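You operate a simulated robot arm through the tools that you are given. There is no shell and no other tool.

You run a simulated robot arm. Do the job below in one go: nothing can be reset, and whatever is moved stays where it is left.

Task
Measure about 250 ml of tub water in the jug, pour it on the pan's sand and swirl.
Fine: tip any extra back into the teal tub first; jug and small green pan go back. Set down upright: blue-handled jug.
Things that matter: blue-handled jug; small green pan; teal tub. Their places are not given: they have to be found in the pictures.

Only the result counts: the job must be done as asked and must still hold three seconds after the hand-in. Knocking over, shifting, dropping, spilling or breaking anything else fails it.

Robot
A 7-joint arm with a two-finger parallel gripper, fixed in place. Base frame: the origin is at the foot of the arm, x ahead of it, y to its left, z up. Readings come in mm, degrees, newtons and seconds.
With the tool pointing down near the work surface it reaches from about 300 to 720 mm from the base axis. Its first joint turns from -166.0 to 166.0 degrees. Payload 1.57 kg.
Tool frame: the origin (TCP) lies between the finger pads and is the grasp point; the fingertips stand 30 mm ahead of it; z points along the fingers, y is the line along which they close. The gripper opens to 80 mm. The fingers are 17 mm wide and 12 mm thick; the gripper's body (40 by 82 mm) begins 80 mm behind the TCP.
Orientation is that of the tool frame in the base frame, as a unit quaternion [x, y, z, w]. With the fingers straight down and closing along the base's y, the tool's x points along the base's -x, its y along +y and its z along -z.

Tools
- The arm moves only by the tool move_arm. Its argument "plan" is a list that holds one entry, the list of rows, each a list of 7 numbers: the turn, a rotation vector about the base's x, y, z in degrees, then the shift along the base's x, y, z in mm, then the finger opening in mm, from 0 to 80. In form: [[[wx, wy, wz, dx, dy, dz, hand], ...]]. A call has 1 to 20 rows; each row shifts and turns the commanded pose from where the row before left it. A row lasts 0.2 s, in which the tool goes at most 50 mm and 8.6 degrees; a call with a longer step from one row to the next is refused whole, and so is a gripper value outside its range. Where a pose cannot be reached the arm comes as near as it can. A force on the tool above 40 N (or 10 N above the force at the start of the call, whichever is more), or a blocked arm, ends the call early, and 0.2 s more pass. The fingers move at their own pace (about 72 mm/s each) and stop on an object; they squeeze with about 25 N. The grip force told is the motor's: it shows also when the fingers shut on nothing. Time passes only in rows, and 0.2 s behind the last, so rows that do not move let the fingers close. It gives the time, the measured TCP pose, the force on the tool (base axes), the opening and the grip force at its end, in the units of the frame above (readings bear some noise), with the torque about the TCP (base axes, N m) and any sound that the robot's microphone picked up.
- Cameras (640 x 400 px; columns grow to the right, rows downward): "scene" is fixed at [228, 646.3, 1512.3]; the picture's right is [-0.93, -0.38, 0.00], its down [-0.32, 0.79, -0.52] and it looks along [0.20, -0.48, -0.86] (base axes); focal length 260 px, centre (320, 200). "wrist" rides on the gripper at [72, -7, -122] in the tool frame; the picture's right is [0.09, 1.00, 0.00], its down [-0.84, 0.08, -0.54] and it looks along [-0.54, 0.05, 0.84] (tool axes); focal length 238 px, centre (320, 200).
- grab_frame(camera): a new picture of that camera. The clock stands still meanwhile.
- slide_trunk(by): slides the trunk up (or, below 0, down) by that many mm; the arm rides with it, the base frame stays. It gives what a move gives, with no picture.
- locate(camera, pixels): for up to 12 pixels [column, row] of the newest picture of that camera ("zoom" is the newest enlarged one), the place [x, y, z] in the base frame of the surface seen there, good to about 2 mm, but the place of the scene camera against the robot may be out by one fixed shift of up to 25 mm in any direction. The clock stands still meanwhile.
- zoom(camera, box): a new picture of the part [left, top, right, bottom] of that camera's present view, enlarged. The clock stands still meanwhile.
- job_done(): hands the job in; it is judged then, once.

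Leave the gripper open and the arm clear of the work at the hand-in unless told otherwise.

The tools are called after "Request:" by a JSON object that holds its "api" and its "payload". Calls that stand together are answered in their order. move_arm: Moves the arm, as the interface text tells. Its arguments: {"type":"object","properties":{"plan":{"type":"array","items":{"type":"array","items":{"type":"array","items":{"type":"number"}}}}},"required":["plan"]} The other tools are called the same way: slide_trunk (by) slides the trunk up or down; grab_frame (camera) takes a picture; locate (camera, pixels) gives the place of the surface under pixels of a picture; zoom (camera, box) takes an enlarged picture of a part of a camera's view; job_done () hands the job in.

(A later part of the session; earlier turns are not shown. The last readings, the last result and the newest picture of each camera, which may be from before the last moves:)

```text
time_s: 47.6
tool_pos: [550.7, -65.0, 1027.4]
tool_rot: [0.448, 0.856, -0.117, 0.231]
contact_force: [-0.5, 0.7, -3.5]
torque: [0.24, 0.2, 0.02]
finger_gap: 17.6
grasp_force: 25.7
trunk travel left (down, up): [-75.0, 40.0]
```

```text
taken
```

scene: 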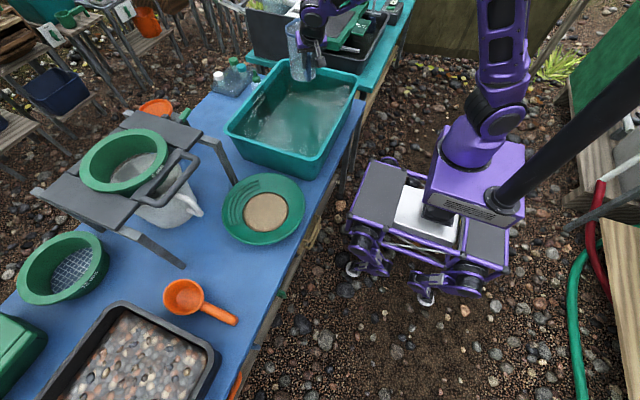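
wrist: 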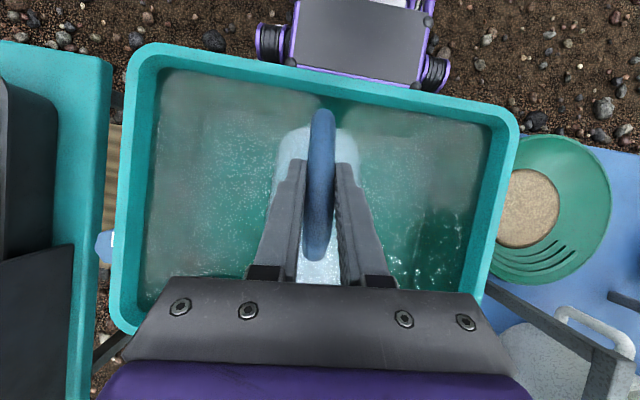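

Yaw went well. I'll carry the upright jug slowly across to behind the pan, at TCP about (459, 426), keeping the height.

Request:
{"api": "move_arm", "payload": {"plan": [[[0, 0, 0, -2, 10, 0, 0], [0, 0, 0, -4, 20, 0, 0], [0, 0, 0, -5, 27, 0, 0], [0, 0, 0, -5, 29, 0, 0], [0, 0, 0, -5, 29, 0, 0], [0, 0, 0, -5, 29, 0, 0], [0, 0, 0, -5, 29, 0, 0], [0, 0, 0, -5, 29, 0, 0], [0, 0, 0, -5, 29, 0, 0], [0, 0, 0, -5, 29, 0, 0], [0, 0, 0, -5, 29, 0, 0], [0, 0, 0, -5, 29, 0, 0], [0, 0, 0, -5, 29, 0, 0], [0, 0, 0, -5, 29, 0, 0], [0, 0, 0, -5, 29, 0, 0], [0, 0, 0, -6, 29, 0, 0], [0, 0, 0, -6, 29, 0, 0], [0, 0, 0, -5, 20, 0, 0], [0, 0, 0, -4, 10, 0, 0], [0, 0, 0, 0, 0, 0, 0]]]}}

Request:
{"api": "grab_frame", "payload": {"camera": "wrist"}}

Request:
{"api": "grab_frame", "payload": {"camera": "scene"}}

```text
time_s: 51.8
tool_pos: [458.7, 429.6, 1028.0]
tool_rot: [0.448, 0.856, -0.117, 0.232]
contact_force: [0.3, 0.2, -4.2]
torque: [0.22, 0.16, 0.02]
finger_gap: 17.7
grasp_force: 24.9
trunk travel left (down, up): [-75.0, 40.0]
```

```text
taken
```

wrist: 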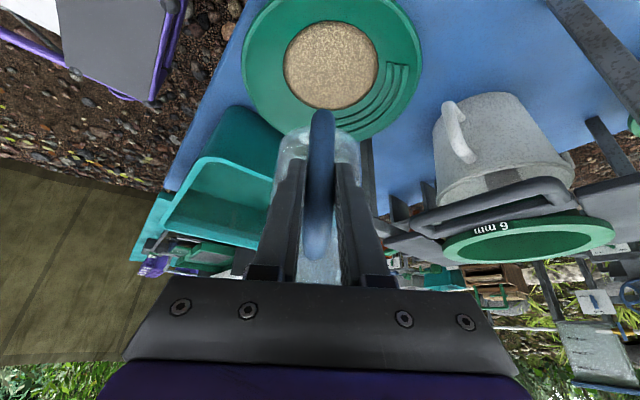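

```text
taken
```

scene: 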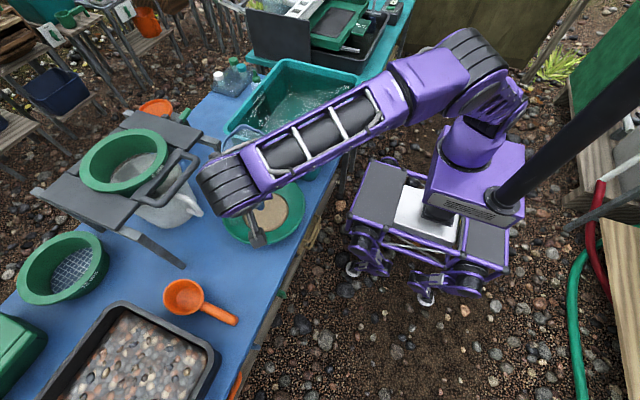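

The pan is clearly visible to the wrist camera now. I'll locate its sand and rim precisely, at wrist pixels around (330,65).

Request:
{"api": "locate", "payload": {"camera": "wrist", "pixels": [[330, 62], [285, 70], [377, 65], [330, 24], [325, 100], [245, 60], [420, 70], [265, 120], [250, 15], [395, 15], [415, 105], [380, 135]]}}

```text
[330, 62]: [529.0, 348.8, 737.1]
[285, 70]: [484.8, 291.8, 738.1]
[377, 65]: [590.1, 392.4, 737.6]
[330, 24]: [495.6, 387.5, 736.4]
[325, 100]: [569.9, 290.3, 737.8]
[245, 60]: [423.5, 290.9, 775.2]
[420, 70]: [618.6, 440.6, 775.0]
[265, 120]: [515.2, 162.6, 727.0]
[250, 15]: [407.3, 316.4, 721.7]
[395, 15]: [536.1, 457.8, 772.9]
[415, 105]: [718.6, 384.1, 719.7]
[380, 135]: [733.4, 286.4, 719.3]
```

The sand centre is (535, 340) at z 737.5, the pan rim is at z 775 and the pan centre is about (541, 335). I'll lower and tilt to 50°, just short of pouring, with the lip above the sand.

Request:
{"api": "move_arm", "payload": {"plan": [[[2.9, 2.0, 0, -0.5, 3, -9, 0], [4.9, 3.4, 0, -0.5, 3, -9, 0], [5.75, 4.0, 0, -0.5, 3, -9, 0], [5.75, 4.0, 0, -0.5, 3, -9, 0], [5.75, 4.0, 0, -0.5, 3, -9, 0], [5.75, 4.0, 0, -0.5, 3, -9, 0], [5.75, 4.0, 0, -0.5, 3, -9, 0], [4.5, 3.1, 0, -0.5, 3, -9, 0], [0, 0, 0, 0, 0, 0, 0], [0, 0, 0, 0, 0, 0, 0]]]}}

Request:
{"api": "grab_frame", "payload": {"camera": "wrist"}}

Request:
{"api": "zoom", "payload": {"camera": "scene", "box": [170, 130, 330, 270]}}

```text
time_s: 54.0
tool_pos: [455.5, 452.7, 955.3]
tool_rot: [0.458, 0.872, 0.083, -0.152]
contact_force: [0.0, 0.8, -4.0]
torque: [0.07, 0.06, 0.01]
finger_gap: 17.6
grasp_force: 25.3
trunk travel left (down, up): [-75.0, 40.0]
```

```text
taken
```

wrist: 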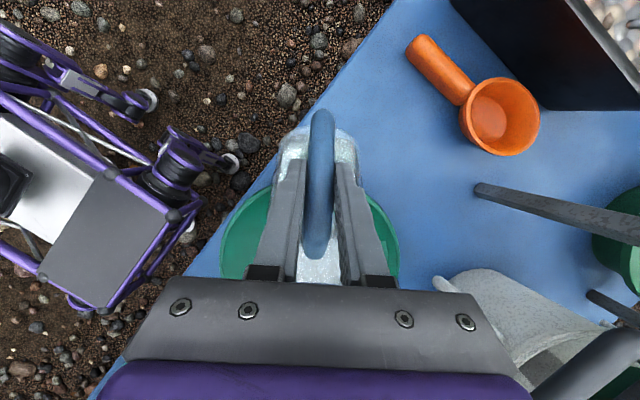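

```text
2.86 times, centred on (250, 200) of scene
```

zoom: 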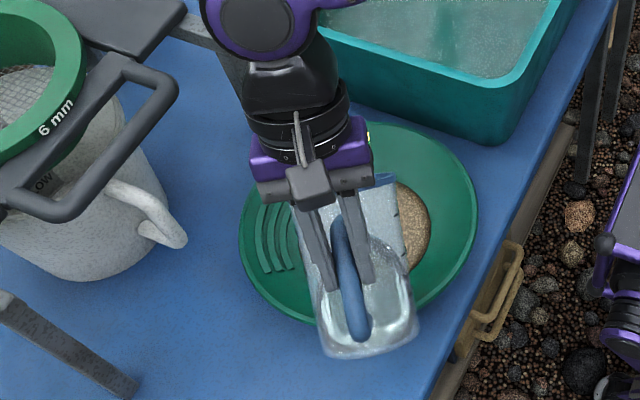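

The mouth is above the sand. I'll ease the tilt to about 63° to start a gentle pour and check where the stream lands.

Request:
{"api": "move_arm", "payload": {"plan": [[[2.5, 1.7, 0, 3, -4, 0, 0], [2.5, 1.7, 0, 3, -4, 0, 0], [2.1, 1.4, 0, 3, -4, 0, 0], [1.6, 1.1, 0, 3, -4, 0, 0], [1.6, 1.1, 0, 2, -3, 0, 0]]]}}

Request:
{"api": "zoom", "payload": {"camera": "scene", "box": [210, 150, 330, 250]}}

```text
time_s: 55.2
tool_pos: [469.9, 434.0, 955.2]
tool_rot: [0.447, 0.85, 0.134, -0.245]
contact_force: [-0.4, 0.3, -2.9]
torque: [0.01, 0.01, -0.02]
finger_gap: 17.7
grasp_force: 24.9
trunk travel left (down, up): [-75.0, 40.0]
```

```text
4.00 times, centred on (270, 200) of scene
```

zoom: 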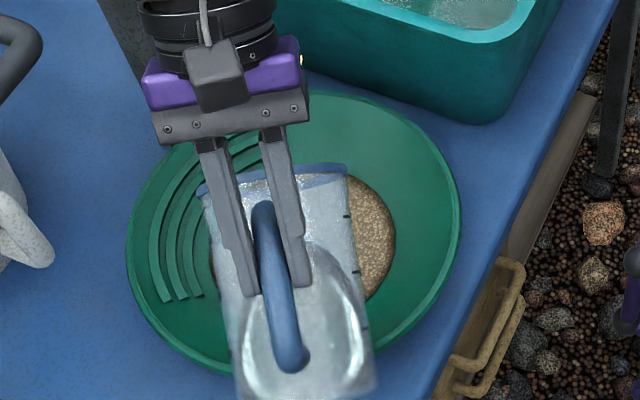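

The tilt is about 62.5° with the lip over the pan. I'll continue the slow pour to about 75°, keeping the lip over the sand.

Request:
{"api": "move_arm", "payload": {"plan": [[[1.64, 1.14, 0, 2.6, -3.8, 0, 0], [1.64, 1.14, 0, 2.6, -3.8, 0, 0], [1.64, 1.14, 0, 2.6, -3.8, 0, 0], [1.64, 1.14, 0, 2.6, -3.8, 0, 0]]]}}

Request:
{"api": "zoom", "payload": {"camera": "scene", "box": [210, 150, 330, 250]}}

Request:
{"api": "grab_frame", "payload": {"camera": "wrist"}}

```text
time_s: 56.2
tool_pos: [479.1, 417.1, 954.8]
tool_rot: [0.438, 0.83, 0.163, -0.303]
contact_force: [1.0, 0.1, -2.1]
torque: [-0.02, -0.02, 0.01]
finger_gap: 17.7
grasp_force: 24.9
trunk travel left (down, up): [-75.0, 40.0]
```

```text
4.00 times, centred on (270, 200) of scene
```

zoom: 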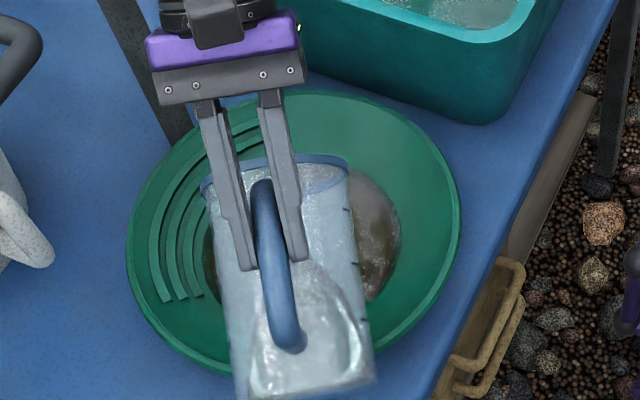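

```text
taken
```

wrist: 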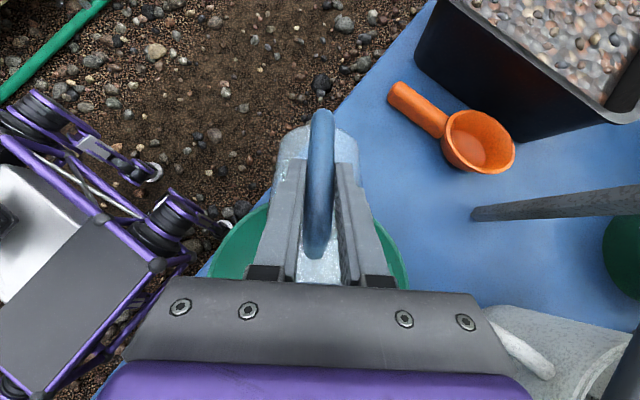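

Water is landing on the sand and wetting it. I'll continue to tilt to about 100° to empty the jug, still tracking the lip over the sand.

Request:
{"api": "move_arm", "payload": {"plan": [[[2.46, 1.71, 0, 4.4, -6.3, 0, 0], [2.46, 1.71, 0, 4.4, -6.3, 0, 0], [2.46, 1.71, 0, 4.4, -6.3, 0, 0], [2.46, 1.71, 0, 4.4, -6.3, 0.5, 0], [2.46, 1.71, 0, 4.4, -6.3, 0.5, 0], [2.46, 1.71, 0, 4.4, -6.3, 1, 0], [2.46, 1.71, 0, 4.4, -6.3, 1, 0], [2.46, 1.71, 0, 4.4, -6.3, 1, 0], [2.46, 1.71, 0, 4.4, -6.3, 1, 0], [2.46, 1.71, 0, 4.4, -6.3, 1, 0], [0, 0, 0, 0, 0, 0, 0], [0, 0, 0, 0, 0, 0, 0], [0, 0, 0, 0, 0, 0, 0]]]}}

Request:
{"api": "zoom", "payload": {"camera": "scene", "box": [210, 150, 330, 250]}}

```text
time_s: 59.0
tool_pos: [523.7, 355.3, 960.8]
tool_rot: [0.382, 0.723, 0.269, -0.509]
contact_force: [-0.1, 0.2, -0.9]
torque: [-0.05, -0.02, 0.02]
finger_gap: 17.2
grasp_force: 25.1
trunk travel left (down, up): [-75.0, 40.0]
```

```text
4.00 times, centred on (270, 200) of scene
```

zoom: 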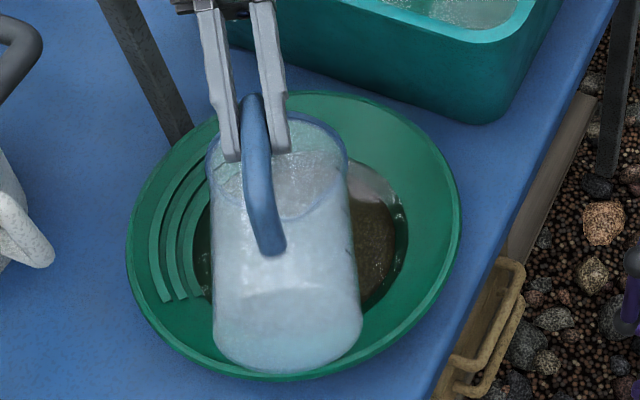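

The jug looks empty. I'll tip a few degrees more and wait for the last drops.

Request:
{"api": "move_arm", "payload": {"plan": [[[2.46, 1.71, 0, 2, -3, 1, 0], [2.46, 1.71, 0, 2, -3, 1, 0], [0, 0, 0, 0, 0, 0, 0], [0, 0, 0, 0, 0, 0, 0], [0, 0, 0, 0, 0, 0, 0], [0, 0, 0, 0, 0, 0, 0], [0, 0, 0, 0, 0, 0, 0], [0, 0, 0, 0, 0, 0, 0]]]}}

Request:
{"api": "zoom", "payload": {"camera": "scene", "box": [210, 150, 330, 250]}}

```text
time_s: 60.8
tool_pos: [527.9, 349.9, 963.2]
tool_rot: [0.368, 0.695, 0.288, -0.546]
contact_force: [0.8, 0.3, -1.8]
torque: [-0.09, -0.02, 0.01]
finger_gap: 17.2
grasp_force: 25.1
trunk travel left (down, up): [-75.0, 40.0]
```

```text
4.00 times, centred on (270, 200) of scene
```

zoom: 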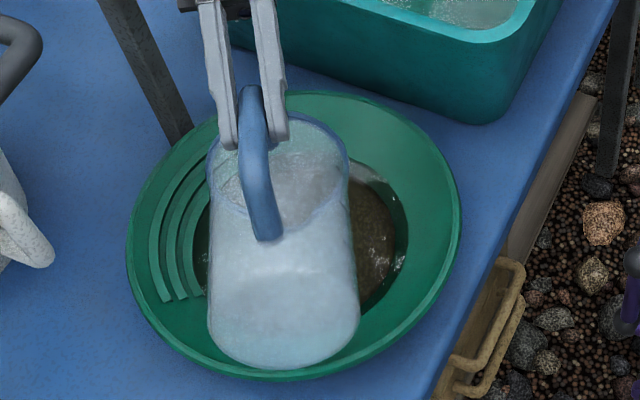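

The jug is empty and the sand is wet. I'll turn it back upright while backing off and rising.

Request:
{"api": "move_arm", "payload": {"plan": [[[-2.8, -1.95, 0, -4, 6, 4, 0], [-5.75, -4, 0, -4.5, 6, 4, 0], [-5.75, -4, 0, -4.5, 6, 4, 0], [-5.75, -4, 0, -4.5, 6, 4, 0], [-5.75, -4, 0, -4.5, 6, 4, 0], [-5.75, -4, 0, -4.5, 6, 4, 0], [-5.75, -4, 0, -4.5, 6, 4, 0], [-5.75, -4, 0, -4.5, 6, 4, 0], [-5.75, -4, 0, -4.5, 6, 4, 0], [-5.75, -4, 0, -4.5, 6, 4, 0], [-5.75, -4, 0, -4.5, 6, 4, 0], [-5.75, -4, 0, -4.5, 6, 4, 0], [-5.75, -4, 0, -4.5, 6, 4, 0], [-5.75, -4, 0, -4.5, 6, 4, 0], [-5.75, -4, 0, -4.5, 6, 4, 0], [-4.2, -2.92, 0, -4, 0, 4, 0], [0, 0, 0, 0, 0, 0, 0], [0, 0, 0, 0, 0, 0, 0]]]}}

Request:
{"api": "grab_frame", "payload": {"camera": "wrist"}}

Request:
{"api": "grab_frame", "payload": {"camera": "scene"}}

```text
time_s: 64.6
tool_pos: [457.6, 439.9, 1027.2]
tool_rot: [0.448, 0.855, -0.118, 0.233]
contact_force: [-0.5, -0.6, -1.1]
torque: [0.09, 0.05, 0.01]
finger_gap: 17.5
grasp_force: 24.8
trunk travel left (down, up): [-75.0, 40.0]
```

```text
taken
```

wrist: 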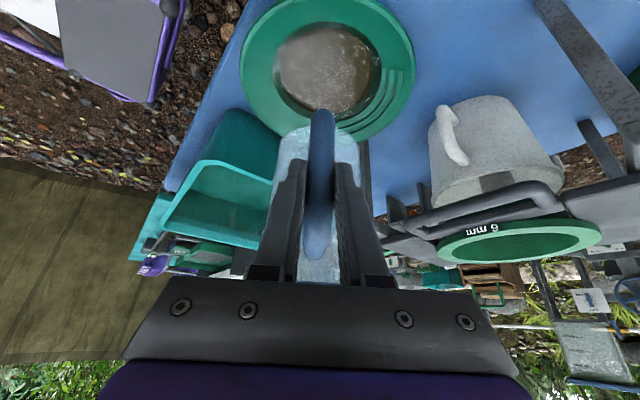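

```text
taken
```

scene: 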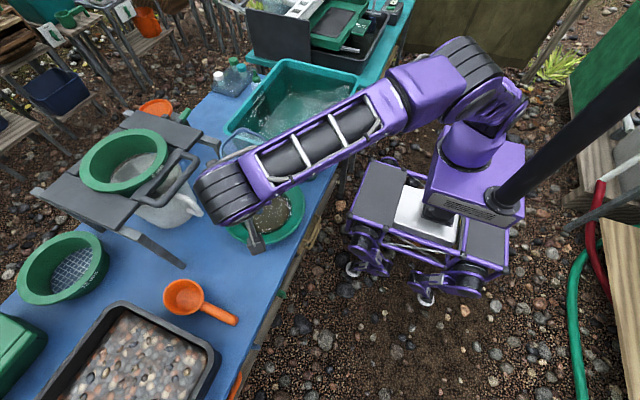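

The water sits in the pan around the sand. Now I'll return the jug: yaw back +60° and move above its original spot.

Request:
{"api": "move_arm", "payload": {"plan": [[[0, 0, 3, -4, 5, 0, 0], [0, 0, 6, -8, 10, 0, 0], [0, 0, 6, -8, 10, 0, 0], [0, 0, 6, -8, 10, 0, 0], [0, 0, 6, -8, 10, 0, 0], [0, 0, 6, -8, 10, 0, 0], [0, 0, 6, -8, 10, 0, 0], [0, 0, 6, -8, 10, 0, 0], [0, 0, 6, -8, 10, 0, 0], [0, 0, 6, -7, 7, 0, 0], [0, 0, 3, -3, 3, 0, 0], [0, 0, 0, 0, 0, -30, 0], [0, 0, 0, 0, 0, -40, 0], [0, 0, 0, 0, 0, -40, 0], [0, 0, 0, 0, 0, -25, 0], [0, 0, 0, 0, 0, 0, 0], [0, 0, 0, 0, 0, 0, 0]]]}}

Request:
{"api": "move_arm", "payload": {"plan": [[[0, 0, 0, 0, 0, 0, 0]]]}}

Request:
{"api": "move_arm", "payload": {"plan": [[[0, 0, 0, 0, 0, 0, 0]]]}}

Request:
{"api": "grab_frame", "payload": {"camera": "wrist"}}

Request:
{"api": "zoom", "payload": {"camera": "scene", "box": [180, 160, 340, 340]}}

```text
time_s: 68.2
tool_pos: [379.3, 534.2, 890.6]
tool_rot: [-0.041, 0.964, 0.015, 0.261]
contact_force: [-0.2, 0.4, -2.0]
torque: [-0.02, 0.06, 0.01]
finger_gap: 17.2
grasp_force: 25.3
trunk travel left (down, up): [-75.0, 40.0]
```

```text
time_s: 68.6
tool_pos: [380.6, 535.1, 891.8]
tool_rot: [-0.04, 0.964, 0.015, 0.261]
contact_force: [-0.7, 0.5, -0.8]
torque: [-0.03, 0.11, 0.03]
finger_gap: 17.3
grasp_force: 25.1
trunk travel left (down, up): [-75.0, 40.0]
```

```text
time_s: 69.0
tool_pos: [379.9, 534.8, 891.6]
tool_rot: [-0.041, 0.964, 0.015, 0.261]
contact_force: [-0.1, -0.2, -1.1]
torque: [-0.01, 0.05, 0.02]
finger_gap: 17.4
grasp_force: 25.0
trunk travel left (down, up): [-75.0, 40.0]
```

```text
taken
```

wrist: 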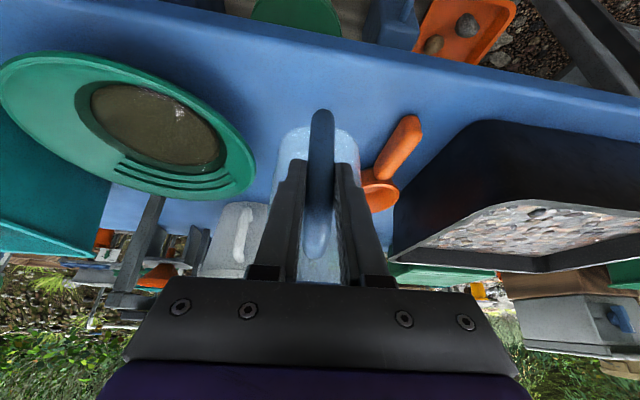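

```text
2.22 times, centred on (260, 250) of scene
```

zoom: 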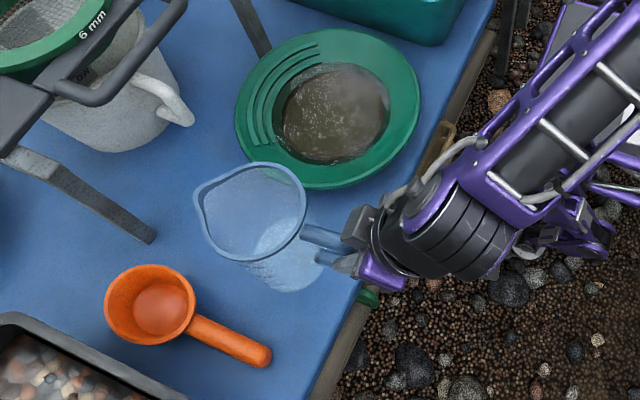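

The jug is above its original place with the same pose. I'll lower it gently to the table.

Request:
{"api": "move_arm", "payload": {"plan": [[[0, 0, 0, 0, 0, -20, 0], [0, 0, 0, 0, 0, -22, 0], [0, 0, 0, 0, 0, -14, 0], [0, 0, 0, 0, 0, -6, 0], [0, 0, 0, 0, 0, -3, 0], [0, 0, 0, 0, 0, -2, 0], [0, 0, 0, 0, 0, -1, 0], [0, 0, 0, 0, 0, 0, 0]]]}}

Request:
{"api": "move_arm", "payload": {"plan": [[[0, 0, 0, 0, 0, -0.7, 0], [0, 0, 0, 0, 0, 0, 0]]]}}

Request:
{"api": "zoom", "payload": {"camera": "scene", "box": [180, 160, 340, 340]}}

```text
time_s: 70.8
tool_pos: [378.2, 534.3, 825.5]
tool_rot: [-0.041, 0.964, 0.017, 0.262]
contact_force: [-1.6, 1.7, 7.8]
torque: [-0.14, -0.77, 0.02]
finger_gap: 17.3
grasp_force: 25.6
trunk travel left (down, up): [-75.0, 40.0]
```

```text
time_s: 71.4
tool_pos: [378.1, 534.4, 824.9]
tool_rot: [-0.04, 0.964, 0.018, 0.262]
contact_force: [-3.8, 2.0, 12.7]
torque: [-0.2, -0.75, 0.07]
finger_gap: 17.5
grasp_force: 24.9
trunk travel left (down, up): [-75.0, 40.0]
```

```text
2.22 times, centred on (260, 250) of scene
```

zoom: 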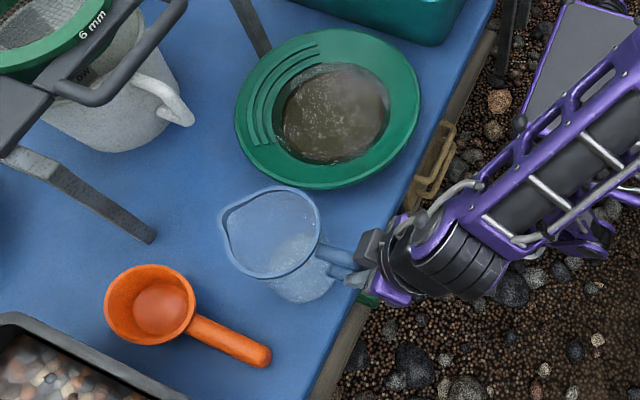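

It touched down with the front edge first, because the jug pitched forward about 1° in the grip. I'll ease off the downward push, level it slightly and open the fingers.

Request:
{"api": "move_arm", "payload": {"plan": [[[0.04, -0.5, 0, 0, 0, 1, 0], [0.04, -0.5, 0, 0, 0, 0, 0], [0, 0, 0, 0, 0, 0, 0]]]}}

```text
time_s: 72.2
tool_pos: [379.0, 533.8, 823.8]
tool_rot: [-0.041, 0.962, 0.015, 0.268]
contact_force: [-1.0, -1.0, 1.6]
torque: [-0.05, 0.03, -0.03]
finger_gap: 17.3
grasp_force: 24.9
trunk travel left (down, up): [-75.0, 40.0]
```

Almost no load remains, so the jug stands flat. Opening the fingers.

Request:
{"api": "move_arm", "payload": {"plan": [[[0, 0, 0, 0, 0, 0, 22], [0, 0, 0, 0, 0, 0, 45], [0, 0, 0, 0, 0, 0, 70], [0, 0, 0, 0, 0, 0, 70]]]}}

Request:
{"api": "zoom", "payload": {"camera": "wrist", "box": [200, 60, 440, 280]}}

```text
time_s: 73.2
tool_pos: [379.6, 533.8, 825.0]
tool_rot: [-0.04, 0.962, 0.015, 0.269]
contact_force: [0.0, 0.7, 0.1]
torque: [-0.05, 0.02, 0.01]
finger_gap: 69.8
grasp_force: 0.1
trunk travel left (down, up): [-75.0, 40.0]
```

```text
1.82 times, centred on (320, 170) of wrist
```

zoom: 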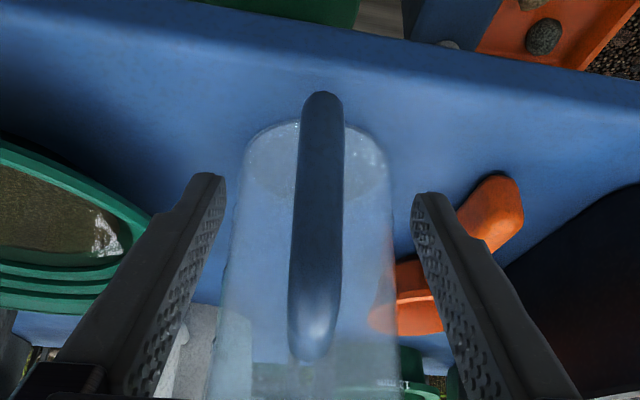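

The jug stands upright at its spot and the handle is free. I'll back the gripper out along its axis and verify the jug's place.

Request:
{"api": "move_arm", "payload": {"plan": [[[0, 0, 0, -9, -0.8, 16, 70], [0, 0, 0, -18, -1.5, 34, 70], [0, 0, 0, -18, -1.5, 34, 80], [0, 0, 0, -18, -1.5, 34, 80], [0, 0, 0, -18, -1.5, 34, 80], [0, 0, 0, 0, 0, 0, 80]]]}}

Request:
{"api": "zoom", "payload": {"camera": "wrist", "box": [260, 60, 388, 220]}}

Request:
{"api": "locate", "payload": {"camera": "zoom", "pixels": [[320, 45], [317, 100], [315, 140], [312, 180], [302, 225], [206, 290], [374, 300], [276, 360], [300, 276]]}}

Request:
{"api": "grab_frame", "payload": {"camera": "scene"}}

Request:
{"api": "zoom", "payload": {"camera": "scene", "box": [180, 160, 340, 340]}}

```text
time_s: 74.6
tool_pos: [297.7, 528.2, 977.7]
tool_rot: [-0.041, 0.962, 0.016, 0.27]
contact_force: [0.5, 0.0, 0.0]
torque: [-0.02, -0.02, -0.01]
finger_gap: 80.0
grasp_force: 0.1
trunk travel left (down, up): [-75.0, 40.0]
```

```text
2.50 times, centred on (324, 140) of wrist
```

zoom: 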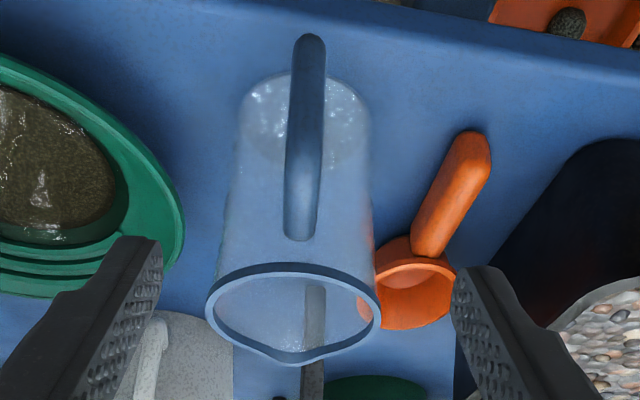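

```text
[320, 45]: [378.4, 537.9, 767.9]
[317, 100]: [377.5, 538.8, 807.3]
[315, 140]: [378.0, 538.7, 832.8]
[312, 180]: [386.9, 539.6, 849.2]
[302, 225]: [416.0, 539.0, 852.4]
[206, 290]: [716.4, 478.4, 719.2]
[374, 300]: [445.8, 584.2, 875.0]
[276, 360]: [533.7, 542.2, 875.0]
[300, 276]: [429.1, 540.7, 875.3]
```

```text
taken
```

scene: 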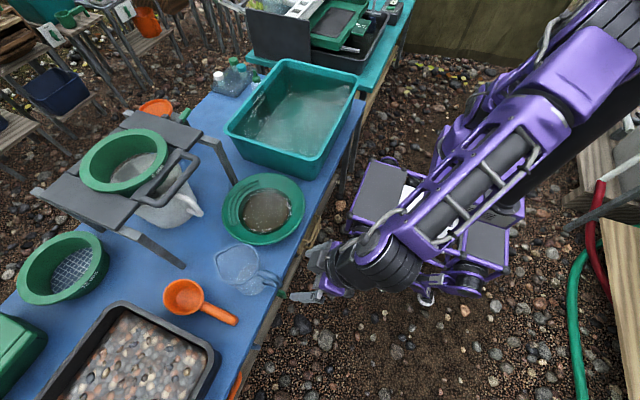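

```text
2.22 times, centred on (260, 250) of scene
```

zoom: 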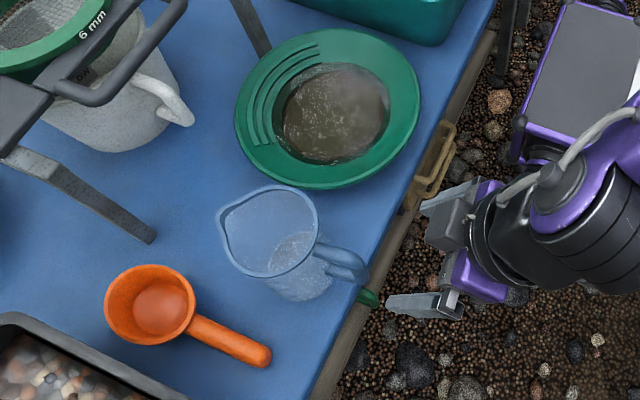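

The jug is back upright within about 6 mm of its original place. Next comes the pan, so I need its wall profile to grip the rim. I'll take a wrist picture from here.

Request:
{"api": "zoom", "payload": {"camera": "wrist", "box": [30, 40, 290, 220]}}

```text
2.22 times, centred on (160, 130) of wrist
```

zoom: 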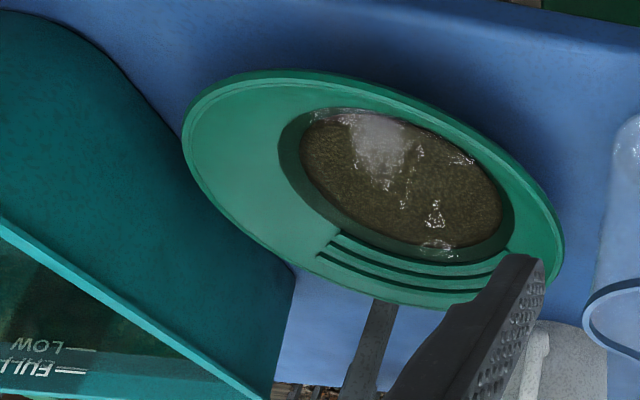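

Request:
{"api": "locate", "payload": {"camera": "zoom", "pixels": [[192, 130], [210, 140], [235, 148], [260, 155], [280, 160], [300, 165], [325, 170], [340, 75], [345, 90], [290, 290], [545, 200], [410, 180]]}}

Request:
{"api": "locate", "payload": {"camera": "zoom", "pixels": [[400, 88], [480, 130], [250, 78], [200, 180], [560, 240], [250, 260], [340, 100], [330, 108], [370, 350], [385, 310]]}}

```text
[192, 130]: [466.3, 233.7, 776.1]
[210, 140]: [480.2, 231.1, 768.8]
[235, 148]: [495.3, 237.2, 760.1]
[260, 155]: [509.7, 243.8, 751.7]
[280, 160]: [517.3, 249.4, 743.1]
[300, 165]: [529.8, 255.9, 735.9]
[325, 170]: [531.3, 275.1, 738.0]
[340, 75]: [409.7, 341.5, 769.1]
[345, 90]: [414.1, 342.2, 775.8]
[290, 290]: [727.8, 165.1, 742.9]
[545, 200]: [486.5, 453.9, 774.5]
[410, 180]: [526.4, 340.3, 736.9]
```

```text
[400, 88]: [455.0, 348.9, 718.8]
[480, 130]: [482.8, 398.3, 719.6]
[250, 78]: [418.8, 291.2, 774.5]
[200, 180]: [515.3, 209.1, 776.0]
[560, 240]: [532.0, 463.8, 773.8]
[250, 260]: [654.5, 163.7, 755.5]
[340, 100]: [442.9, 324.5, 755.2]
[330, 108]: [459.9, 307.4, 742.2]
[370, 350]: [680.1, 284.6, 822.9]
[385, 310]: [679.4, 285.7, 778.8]
```

The pan centre is (540, 336), its rim radius is about 128 at z 776, and the wall slopes about 37°. I'll pinch the near rim wall (−x side) with the fingers along the slope, one inside and one outside, then slide the pan in small circles on the table. I'll move to the pan's near side and roll the gripper 90°.

Request:
{"api": "move_arm", "payload": {"plan": [[[0, 0, -4.7, 0, -30, 0, 80], [0, -7, 0, 5, -45, 0, 80], [0, -7, 0, 8, -45, 0, 60], [0, -6.6, 0, 8, -45, 0, 40], [-6.45, 0, 5.04, 8, -27, 0, 24], [-6.45, 0, 5.04, 0, 0, 0, 24], [-6.45, 0, 5.04, 0, 0, 0, 24], [-6.45, 0, 5.04, 0, 0, 0, 24], [-6.45, 0, 5.04, 0, 0, 0, 24], [-6.45, 0, 5.04, 0, 0, 0, 24], [-6.45, 0, 5.04, 0, 0, 0, 24], [-6.45, 0, 5.04, 0, 0, 0, 24], [-6.45, 0, 5.04, 0, 0, 0, 24], [-6.45, 0, 5.04, 0, 0, 0, 24], [-6.45, 0, 5.04, 0, 0, 0, 24], [0, 0, 0, 0, 0, 0, 24], [0, 0, 0, 0, 0, 0, 24]]]}}

Request:
{"api": "grab_frame", "payload": {"camera": "wrist"}}

Request:
{"api": "grab_frame", "payload": {"camera": "scene"}}

```text
time_s: 76.1
tool_pos: [340.0, 313.7, 948.4]
tool_rot: [-0.171, 0.871, -0.139, 0.439]
contact_force: [0.5, 0.2, 0.1]
torque: [0.02, -0.03, 0.0]
finger_gap: 24.2
grasp_force: 0.1
trunk travel left (down, up): [-75.0, 40.0]
stopped in row 7: the arm was blocked; the commanded pose is now the measured one
```

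```text
taken
```

wrist: 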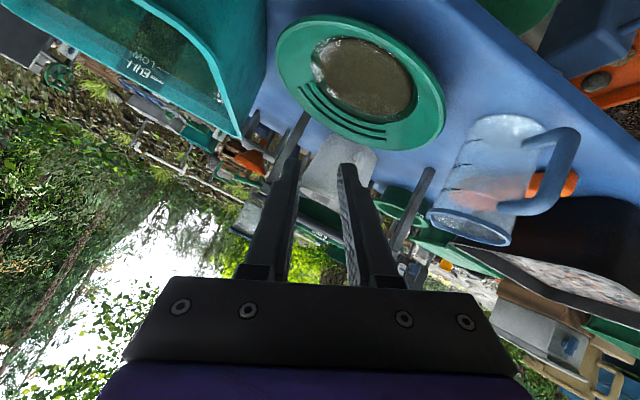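

```text
taken
```

scene: 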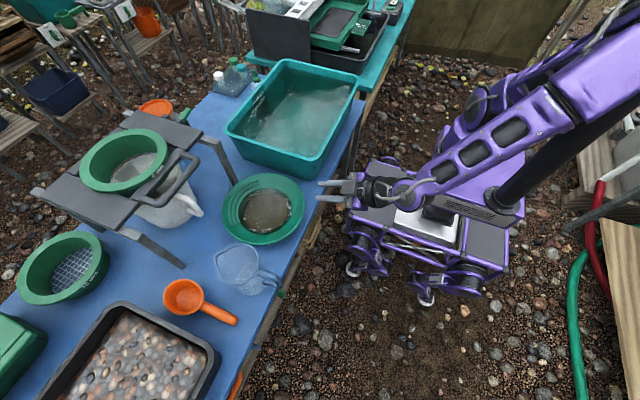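

The roll was blocked, most likely because the arm was folded too close to its own mast. Nothing was touched, and the pan and jug look unmoved. I'll use a more open stance: move outward, then orient the tool to approach the rim from the −x/+y side (azimuth −30°, 50° down).

Request:
{"api": "move_arm", "payload": {"plan": [[[0, 0, 0, 8, 25, 0, 24], [0, 0, 0, 12, 40, 0, 24], [0, 0, 0, 12, 40, 0, 24], [0, 0, 0, 5, 12, 0, 24], [0, 0, 0, 0, 0, 0, 24]]]}}

Request:
{"api": "move_arm", "payload": {"plan": [[[-5.44, 3.77, 2.77, 0, 0, 0, 24], [-5.44, 3.77, 2.77, 0, 0, 0, 24], [-5.44, 3.77, 2.77, 0, 0, 0, 24], [-5.44, 3.77, 2.77, 0, 0, 0, 24], [-5.44, 3.77, 2.77, 0, 0, 0, 24], [-5.44, 3.77, 2.77, 0, 0, 0, 24], [-5.44, 3.77, 2.77, 0, 0, 0, 24], [0, 0, 0, 0, 0, 0, 24]]]}}

Request:
{"api": "grab_frame", "payload": {"camera": "wrist"}}

Request:
{"api": "grab_frame", "payload": {"camera": "scene"}}

```text
time_s: 77.3
tool_pos: [374.8, 431.8, 948.1]
tool_rot: [-0.173, 0.871, -0.137, 0.439]
contact_force: [0.7, 0.5, -0.4]
torque: [-0.01, -0.01, -0.06]
finger_gap: 23.9
grasp_force: 0.1
trunk travel left (down, up): [-75.0, 40.0]
```

```text
time_s: 79.1
tool_pos: [375.7, 431.9, 949.1]
tool_rot: [-0.472, 0.814, -0.293, 0.17]
contact_force: [-1.0, -0.1, 0.3]
torque: [-0.03, 0.0, -0.03]
finger_gap: 24.1
grasp_force: 0.0
trunk travel left (down, up): [-75.0, 40.0]
```

```text
taken
```

wrist: 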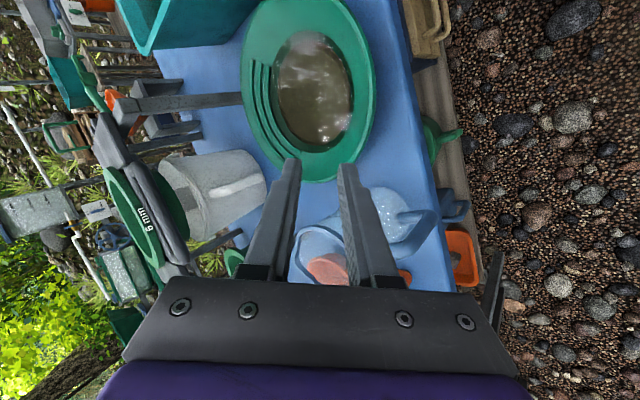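

```text
taken
```

scene: 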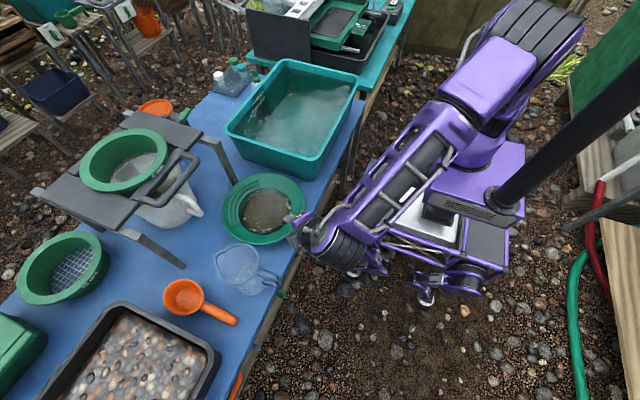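

The orientation is right, with d ≈ (0.55, −0.32, −0.77). I'll descend to the pre-grasp point 110 mm back from the rim wall.

Request:
{"api": "move_arm", "payload": {"plan": [[[0, 0, 0, 0, 0, -25, 24], [0, 0, 0, 0, 0, -35, 24], [0, 0, 0, 1, -1.5, -25, 24], [0, 0, 0, 0, 0, -15, 24], [0, 0, 0, 0, 0, 0, 24]]]}}

Request:
{"api": "grab_frame", "payload": {"camera": "wrist"}}

Request:
{"api": "zoom", "payload": {"camera": "scene", "box": [210, 160, 350, 300]}}

```text
time_s: 80.3
tool_pos: [376.3, 432.4, 848.4]
tool_rot: [-0.472, 0.814, -0.293, 0.17]
contact_force: [0.5, 0.5, -0.2]
torque: [-0.01, -0.01, 0.02]
finger_gap: 24.2
grasp_force: 0.0
trunk travel left (down, up): [-75.0, 40.0]
```

```text
taken
```

wrist: 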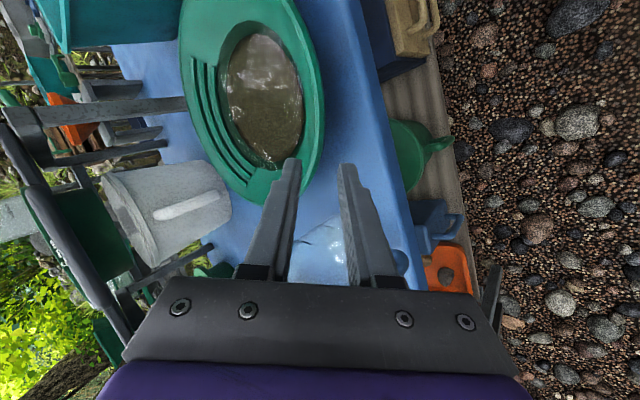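

```text
2.86 times, centred on (280, 230) of scene
```

zoom: 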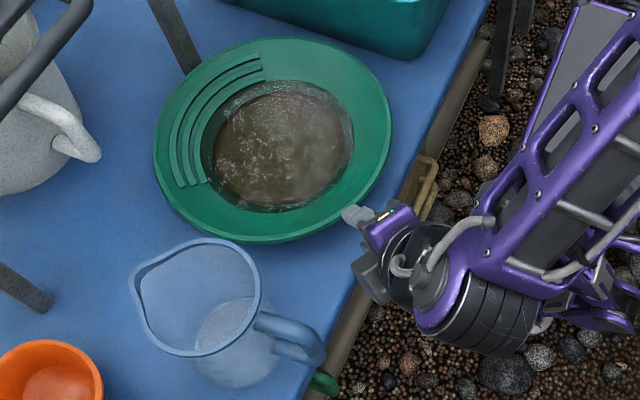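

I'll check the rim's location right at the grasp spot, with pixels around (315,140) in the wrist view.

Request:
{"api": "locate", "payload": {"camera": "wrist", "pixels": [[319, 135], [314, 135], [308, 135], [302, 135], [321, 120], [312, 150], [300, 150], [323, 100], [310, 110], [330, 135]]}}

```text
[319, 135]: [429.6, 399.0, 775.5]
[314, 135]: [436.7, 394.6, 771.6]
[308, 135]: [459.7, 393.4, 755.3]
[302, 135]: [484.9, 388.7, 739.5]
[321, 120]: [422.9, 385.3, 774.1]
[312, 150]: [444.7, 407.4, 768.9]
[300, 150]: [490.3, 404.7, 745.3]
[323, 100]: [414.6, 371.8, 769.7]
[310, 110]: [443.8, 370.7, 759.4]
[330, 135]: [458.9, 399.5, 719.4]
```

The rim crest at the grasp azimuth is (429.6, 399, 775.5), and the wall slopes about 38.6°. I'll reduce the pitch by 8° to match the slope better and move to 60 mm before the grasp point.

Request:
{"api": "move_arm", "payload": {"plan": [[[-2, -3.46, 0, 8, -5, -14, 24], [-2, -3.46, 0, 8, -5, -14, 24], [0, 0, 0, 7.6, -5.6, -13.4, 24], [0, 0, 0, 0, 0, 0, 24]]]}}

Request:
{"api": "grab_frame", "payload": {"camera": "wrist"}}

```text
time_s: 81.3
tool_pos: [401.4, 415.7, 806.9]
tool_rot: [-0.458, 0.792, -0.349, 0.203]
contact_force: [0.2, -0.1, 0.6]
torque: [-0.01, 0.01, -0.01]
finger_gap: 24.1
grasp_force: 0.2
trunk travel left (down, up): [-75.0, 40.0]
```

```text
taken
```

wrist: 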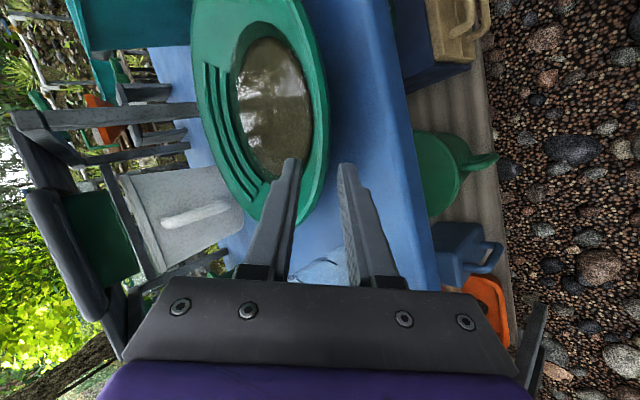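

Request:
{"api": "zoom", "payload": {"camera": "wrist", "box": [250, 100, 390, 220]}}

Request:
{"api": "locate", "payload": {"camera": "wrist", "pixels": [[321, 154], [325, 154], [317, 154], [312, 154], [328, 140], [320, 140], [321, 170], [316, 180]]}}

```text
3.33 times, centred on (320, 160) of wrist
```

zoom: 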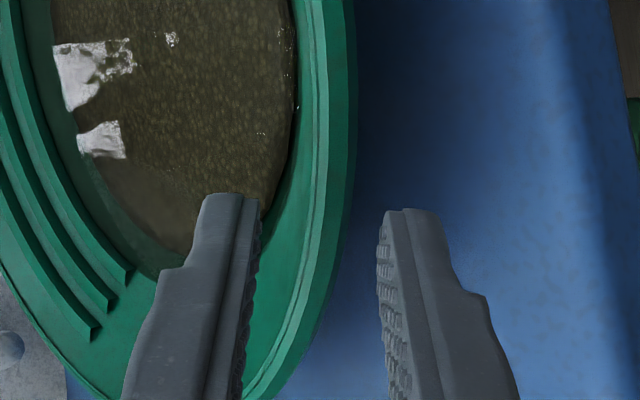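

```text
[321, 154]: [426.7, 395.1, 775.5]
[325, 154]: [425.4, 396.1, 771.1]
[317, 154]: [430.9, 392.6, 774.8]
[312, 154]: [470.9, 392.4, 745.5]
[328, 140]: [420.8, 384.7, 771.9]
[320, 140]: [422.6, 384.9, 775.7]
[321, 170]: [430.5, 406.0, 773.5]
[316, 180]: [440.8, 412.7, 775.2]
```

The rim lies on the tool axis, with the lip protruding about 8 mm on the outer-finger side. I'll shift 2.5 mm that way and advance 58 mm, straddling the rim.

Request:
{"api": "move_arm", "payload": {"plan": [[[0, 0, 0, -1.5, 0.8, -1.8, 26], [0, 0, 0, 12.4, -7.1, -13, 26], [0, 0, 0, 12.4, -7.1, -13, 26], [0, 0, 0, 6.2, -3.6, -6.5, 26], [0, 0, 0, 6.2, -3.5, -6.6, 26], [0, 0, 0, 0, 0, 0, 26]]]}}

Request:
{"api": "zoom", "payload": {"camera": "wrist", "box": [250, 100, 390, 220]}}

```text
time_s: 82.7
tool_pos: [436.7, 396.0, 766.6]
tool_rot: [-0.458, 0.792, -0.349, 0.203]
contact_force: [0.6, -0.8, -1.3]
torque: [-0.03, 0.03, -0.01]
finger_gap: 25.8
grasp_force: 0.1
trunk travel left (down, up): [-75.0, 40.0]
```

```text
3.33 times, centred on (320, 160) of wrist
```

zoom: 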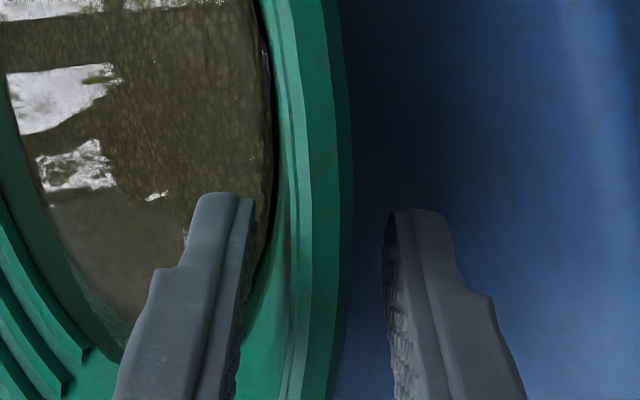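

The fingers straddle the rim cleanly. I'll close gently.

Request:
{"api": "move_arm", "payload": {"plan": [[[0, 0, 0, 0, 0, 0, 20], [0, 0, 0, 0, 0, 0, 14], [0, 0, 0, 0, 0, 0, 8], [0, 0, 0, 0, 0, 0, 0], [0, 0, 0, 0, 0, 0, 0]]]}}

Request:
{"api": "zoom", "payload": {"camera": "wrist", "box": [250, 100, 390, 220]}}

Request:
{"api": "zoom", "payload": {"camera": "scene", "box": [210, 160, 350, 300]}}

```text
time_s: 83.9
tool_pos: [437.9, 394.6, 768.7]
tool_rot: [-0.458, 0.791, -0.35, 0.205]
contact_force: [6.8, -4.0, 21.7]
torque: [-0.26, -1.23, -0.12]
finger_gap: 6.9
grasp_force: 25.5
trunk travel left (down, up): [-75.0, 40.0]
```

```text
3.33 times, centred on (320, 160) of wrist
```

zoom: 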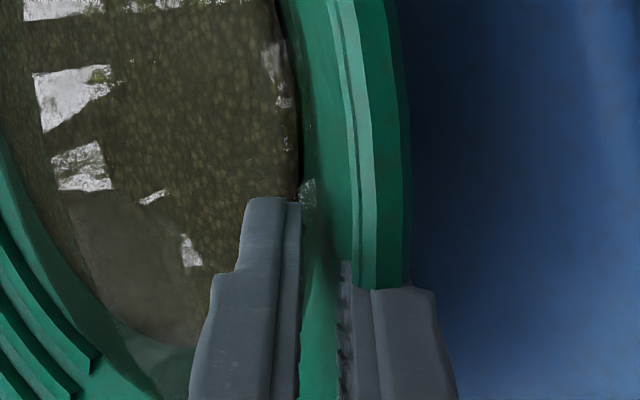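

```text
2.86 times, centred on (280, 230) of scene
```

zoom: 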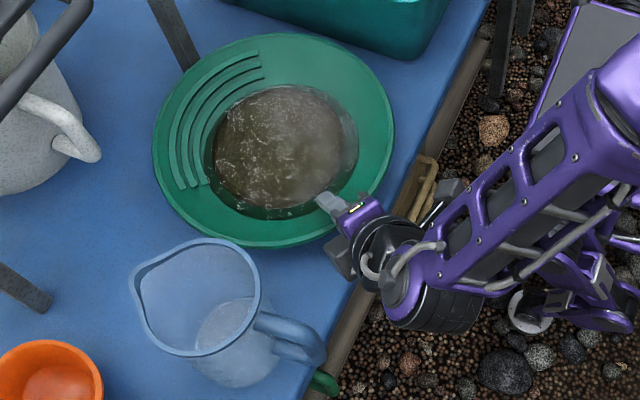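

The pinch holds (gap 6.9 mm), but the tool is pressing down on the pan at about 22 N because the fingers were slightly low of centre. I'll raise slightly to remove the push.

Request:
{"api": "move_arm", "payload": {"plan": [[[0, 0, 0, 0.5, -0.3, 1, 0], [0, 0, 0, 0.5, -0.3, 1, 0], [0, 0, 0, 0, 0, 0, 0]]]}}

Request:
{"api": "move_arm", "payload": {"plan": [[[0, 0, 0, 0, 0, 0.5, 0], [0, 0, 0, 0, 0, 0, 0]]]}}

```text
time_s: 84.7
tool_pos: [436.5, 394.4, 769.8]
tool_rot: [-0.458, 0.792, -0.348, 0.204]
contact_force: [7.3, -0.8, 21.1]
torque: [-0.07, -1.27, 0.11]
finger_gap: 7.0
grasp_force: 25.2
trunk travel left (down, up): [-75.0, 40.0]
```

```text
time_s: 85.3
tool_pos: [436.1, 394.1, 770.4]
tool_rot: [-0.459, 0.792, -0.349, 0.203]
contact_force: [8.4, 0.1, 21.8]
torque: [-0.04, -1.3, 0.16]
finger_gap: 6.3
grasp_force: 25.2
trunk travel left (down, up): [-75.0, 40.0]
```

The force stays constant, so only the inner finger is touching so far. I'll keep raising in small steps until the outer finger meets the wall.

Request:
{"api": "move_arm", "payload": {"plan": [[[0, 0, 0, 0.3, -0.2, 0.8, 0], [0, 0, 0, 0.3, -0.2, 0.7, 0], [0, 0, 0, 0, 0, 0, 0]]]}}

Request:
{"api": "move_arm", "payload": {"plan": [[[0, 0, 0, 0.3, -0.2, 0.8, 0], [0, 0, 0, 0.3, -0.2, 0.7, 0], [0, 0, 0, 0, 0, 0, 0]]]}}

Request:
{"api": "zoom", "payload": {"camera": "wrist", "box": [250, 100, 390, 220]}}

```text
time_s: 86.1
tool_pos: [436.7, 394.5, 771.9]
tool_rot: [-0.458, 0.792, -0.349, 0.203]
contact_force: [9.6, 0.3, 20.6]
torque: [-0.01, -1.3, 0.11]
finger_gap: 5.3
grasp_force: 24.8
trunk travel left (down, up): [-75.0, 40.0]
```

```text
time_s: 86.9
tool_pos: [437.8, 394.0, 773.3]
tool_rot: [-0.458, 0.792, -0.35, 0.203]
contact_force: [9.9, -1.0, 19.4]
torque: [-0.04, -1.25, 0.02]
finger_gap: 4.6
grasp_force: 24.8
trunk travel left (down, up): [-75.0, 40.0]
```

```text
3.33 times, centred on (320, 160) of wrist
```

zoom: 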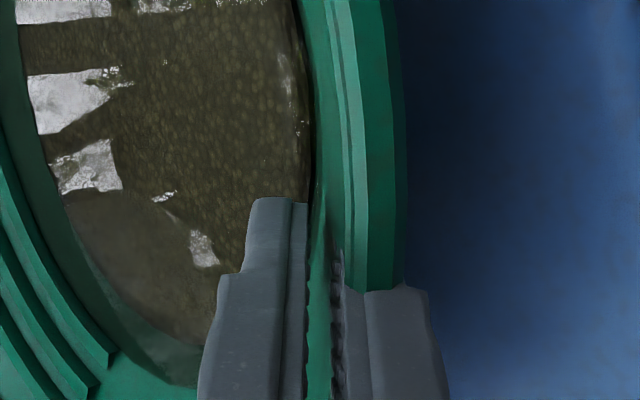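

The force doesn't drop, so I'll check whether the pan is still level by probing its rim all round in the scene view.

Request:
{"api": "grab_frame", "payload": {"camera": "scene"}}

Request:
{"api": "locate", "payload": {"camera": "scene", "pixels": [[262, 175], [302, 205], [256, 243], [224, 205], [265, 210], [285, 180], [280, 240], [235, 230]]}}

Request:
{"api": "grab_frame", "payload": {"camera": "wrist"}}

Request:
{"api": "zoom", "payload": {"camera": "scene", "box": [230, 170, 330, 260]}}

```text
taken
```

scene: 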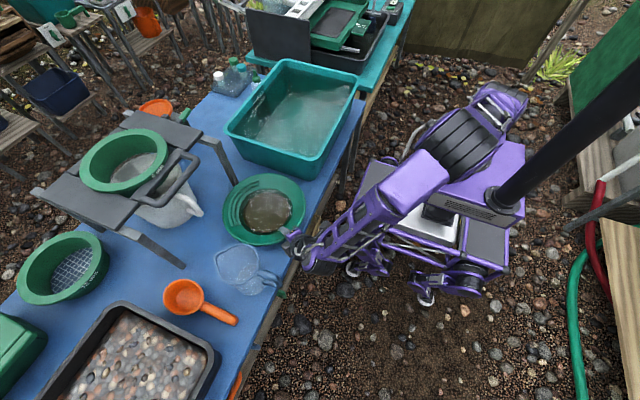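

```text
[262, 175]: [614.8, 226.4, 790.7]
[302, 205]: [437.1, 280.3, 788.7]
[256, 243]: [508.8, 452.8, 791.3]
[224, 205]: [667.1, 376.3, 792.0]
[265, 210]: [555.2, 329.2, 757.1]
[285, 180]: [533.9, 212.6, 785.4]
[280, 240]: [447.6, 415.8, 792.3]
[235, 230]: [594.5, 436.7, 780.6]
```

```text
taken
```

wrist: 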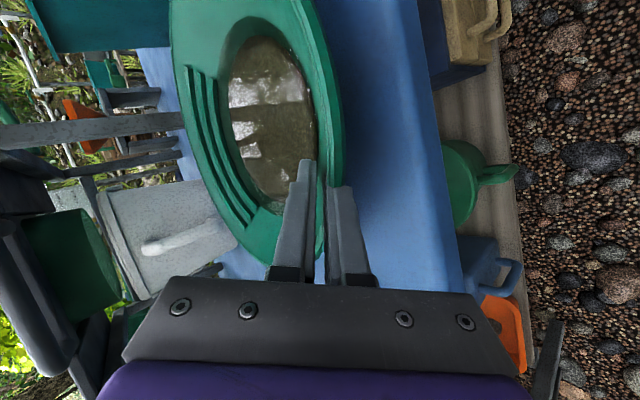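

```text
4.44 times, centred on (280, 215) of scene
```

zoom: 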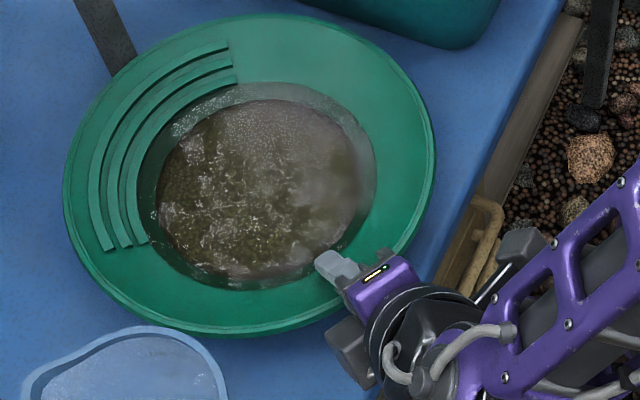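

The pan is still flat and in place. I'll look at the rim right by the fingers with the wrist camera to understand the pinch.

Request:
{"api": "locate", "payload": {"camera": "wrist", "pixels": [[322, 190], [321, 170], [325, 150], [332, 150], [337, 150], [341, 150], [334, 178], [325, 178], [340, 120], [330, 120], [322, 215], [285, 60]]}}

Request:
{"api": "zoom", "payload": {"camera": "wrist", "box": [280, 140, 370, 210]}}

```text
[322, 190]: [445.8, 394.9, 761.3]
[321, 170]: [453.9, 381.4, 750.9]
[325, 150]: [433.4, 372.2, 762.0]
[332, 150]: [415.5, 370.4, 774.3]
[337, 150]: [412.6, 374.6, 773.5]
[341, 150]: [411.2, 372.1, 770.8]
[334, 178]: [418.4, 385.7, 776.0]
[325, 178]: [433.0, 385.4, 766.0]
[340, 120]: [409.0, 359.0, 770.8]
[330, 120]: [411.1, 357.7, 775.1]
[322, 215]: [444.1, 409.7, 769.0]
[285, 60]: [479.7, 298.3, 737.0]
```

```text
5.71 times, centred on (325, 175) of wrist
```

zoom: 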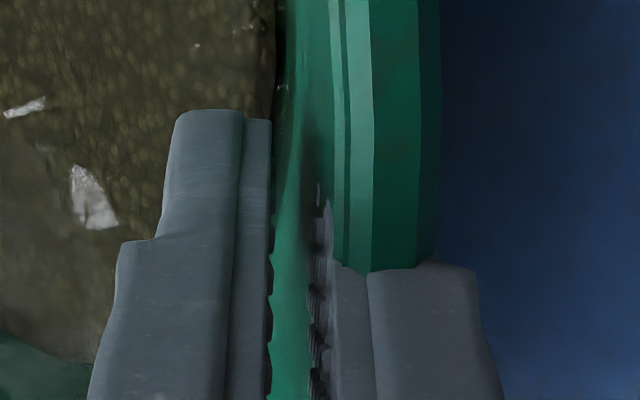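

The pan slid about 4 mm toward the gripper because only the inner finger bears. I'll continue nudging the tool toward the inner side until the outer finger takes up and the net force vanishes.

Request:
{"api": "move_arm", "payload": {"plan": [[[0, 0, 0, 0.6, -0.35, 0.75, 0], [0, 0, 0, 0, 0, 0, 0], [0, 0, 0, 0, 0, 0, 0]]]}}

Request:
{"api": "move_arm", "payload": {"plan": [[[0, 0, 0, 0.6, -0.35, 0.75, 0], [0, 0, 0, 0, 0, 0, 0], [0, 0, 0, 0, 0, 0, 0]]]}}

Request:
{"api": "move_arm", "payload": {"plan": [[[0, 0, 0, 0.6, -0.35, 0.75, 0], [0, 0, 0, 0, 0, 0, 0], [0, 0, 0, 0, 0, 0, 0]]]}}

Request:
{"api": "zoom", "payload": {"camera": "wrist", "box": [280, 140, 370, 210]}}

```text
time_s: 87.7
tool_pos: [437.6, 393.2, 772.7]
tool_rot: [-0.458, 0.792, -0.349, 0.203]
contact_force: [4.0, -1.4, 12.3]
torque: [-0.07, -1.11, -0.09]
finger_gap: 4.8
grasp_force: 25.3
trunk travel left (down, up): [-75.0, 40.0]
```

```text
time_s: 88.5
tool_pos: [437.5, 392.3, 773.5]
tool_rot: [-0.458, 0.792, -0.349, 0.202]
contact_force: [-2.3, -1.4, 2.3]
torque: [-0.22, -0.8, -0.43]
finger_gap: 4.6
grasp_force: 24.8
trunk travel left (down, up): [-75.0, 40.0]
```

```text
time_s: 89.3
tool_pos: [438.9, 392.8, 774.7]
tool_rot: [-0.458, 0.792, -0.349, 0.203]
contact_force: [-1.6, -2.9, 2.0]
torque: [-0.16, -0.67, -0.43]
finger_gap: 4.2
grasp_force: 24.8
trunk travel left (down, up): [-75.0, 40.0]
```

```text
5.71 times, centred on (325, 175) of wrist
```

zoom: 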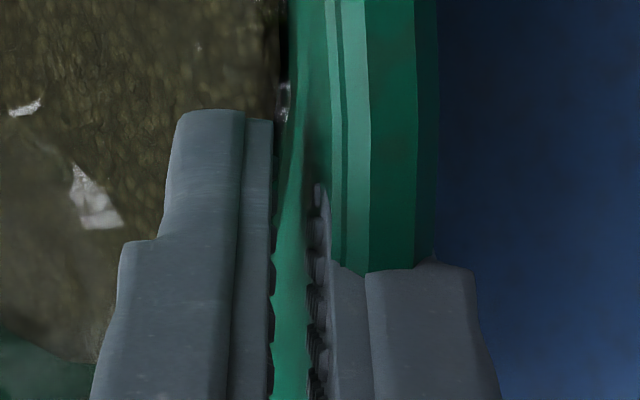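

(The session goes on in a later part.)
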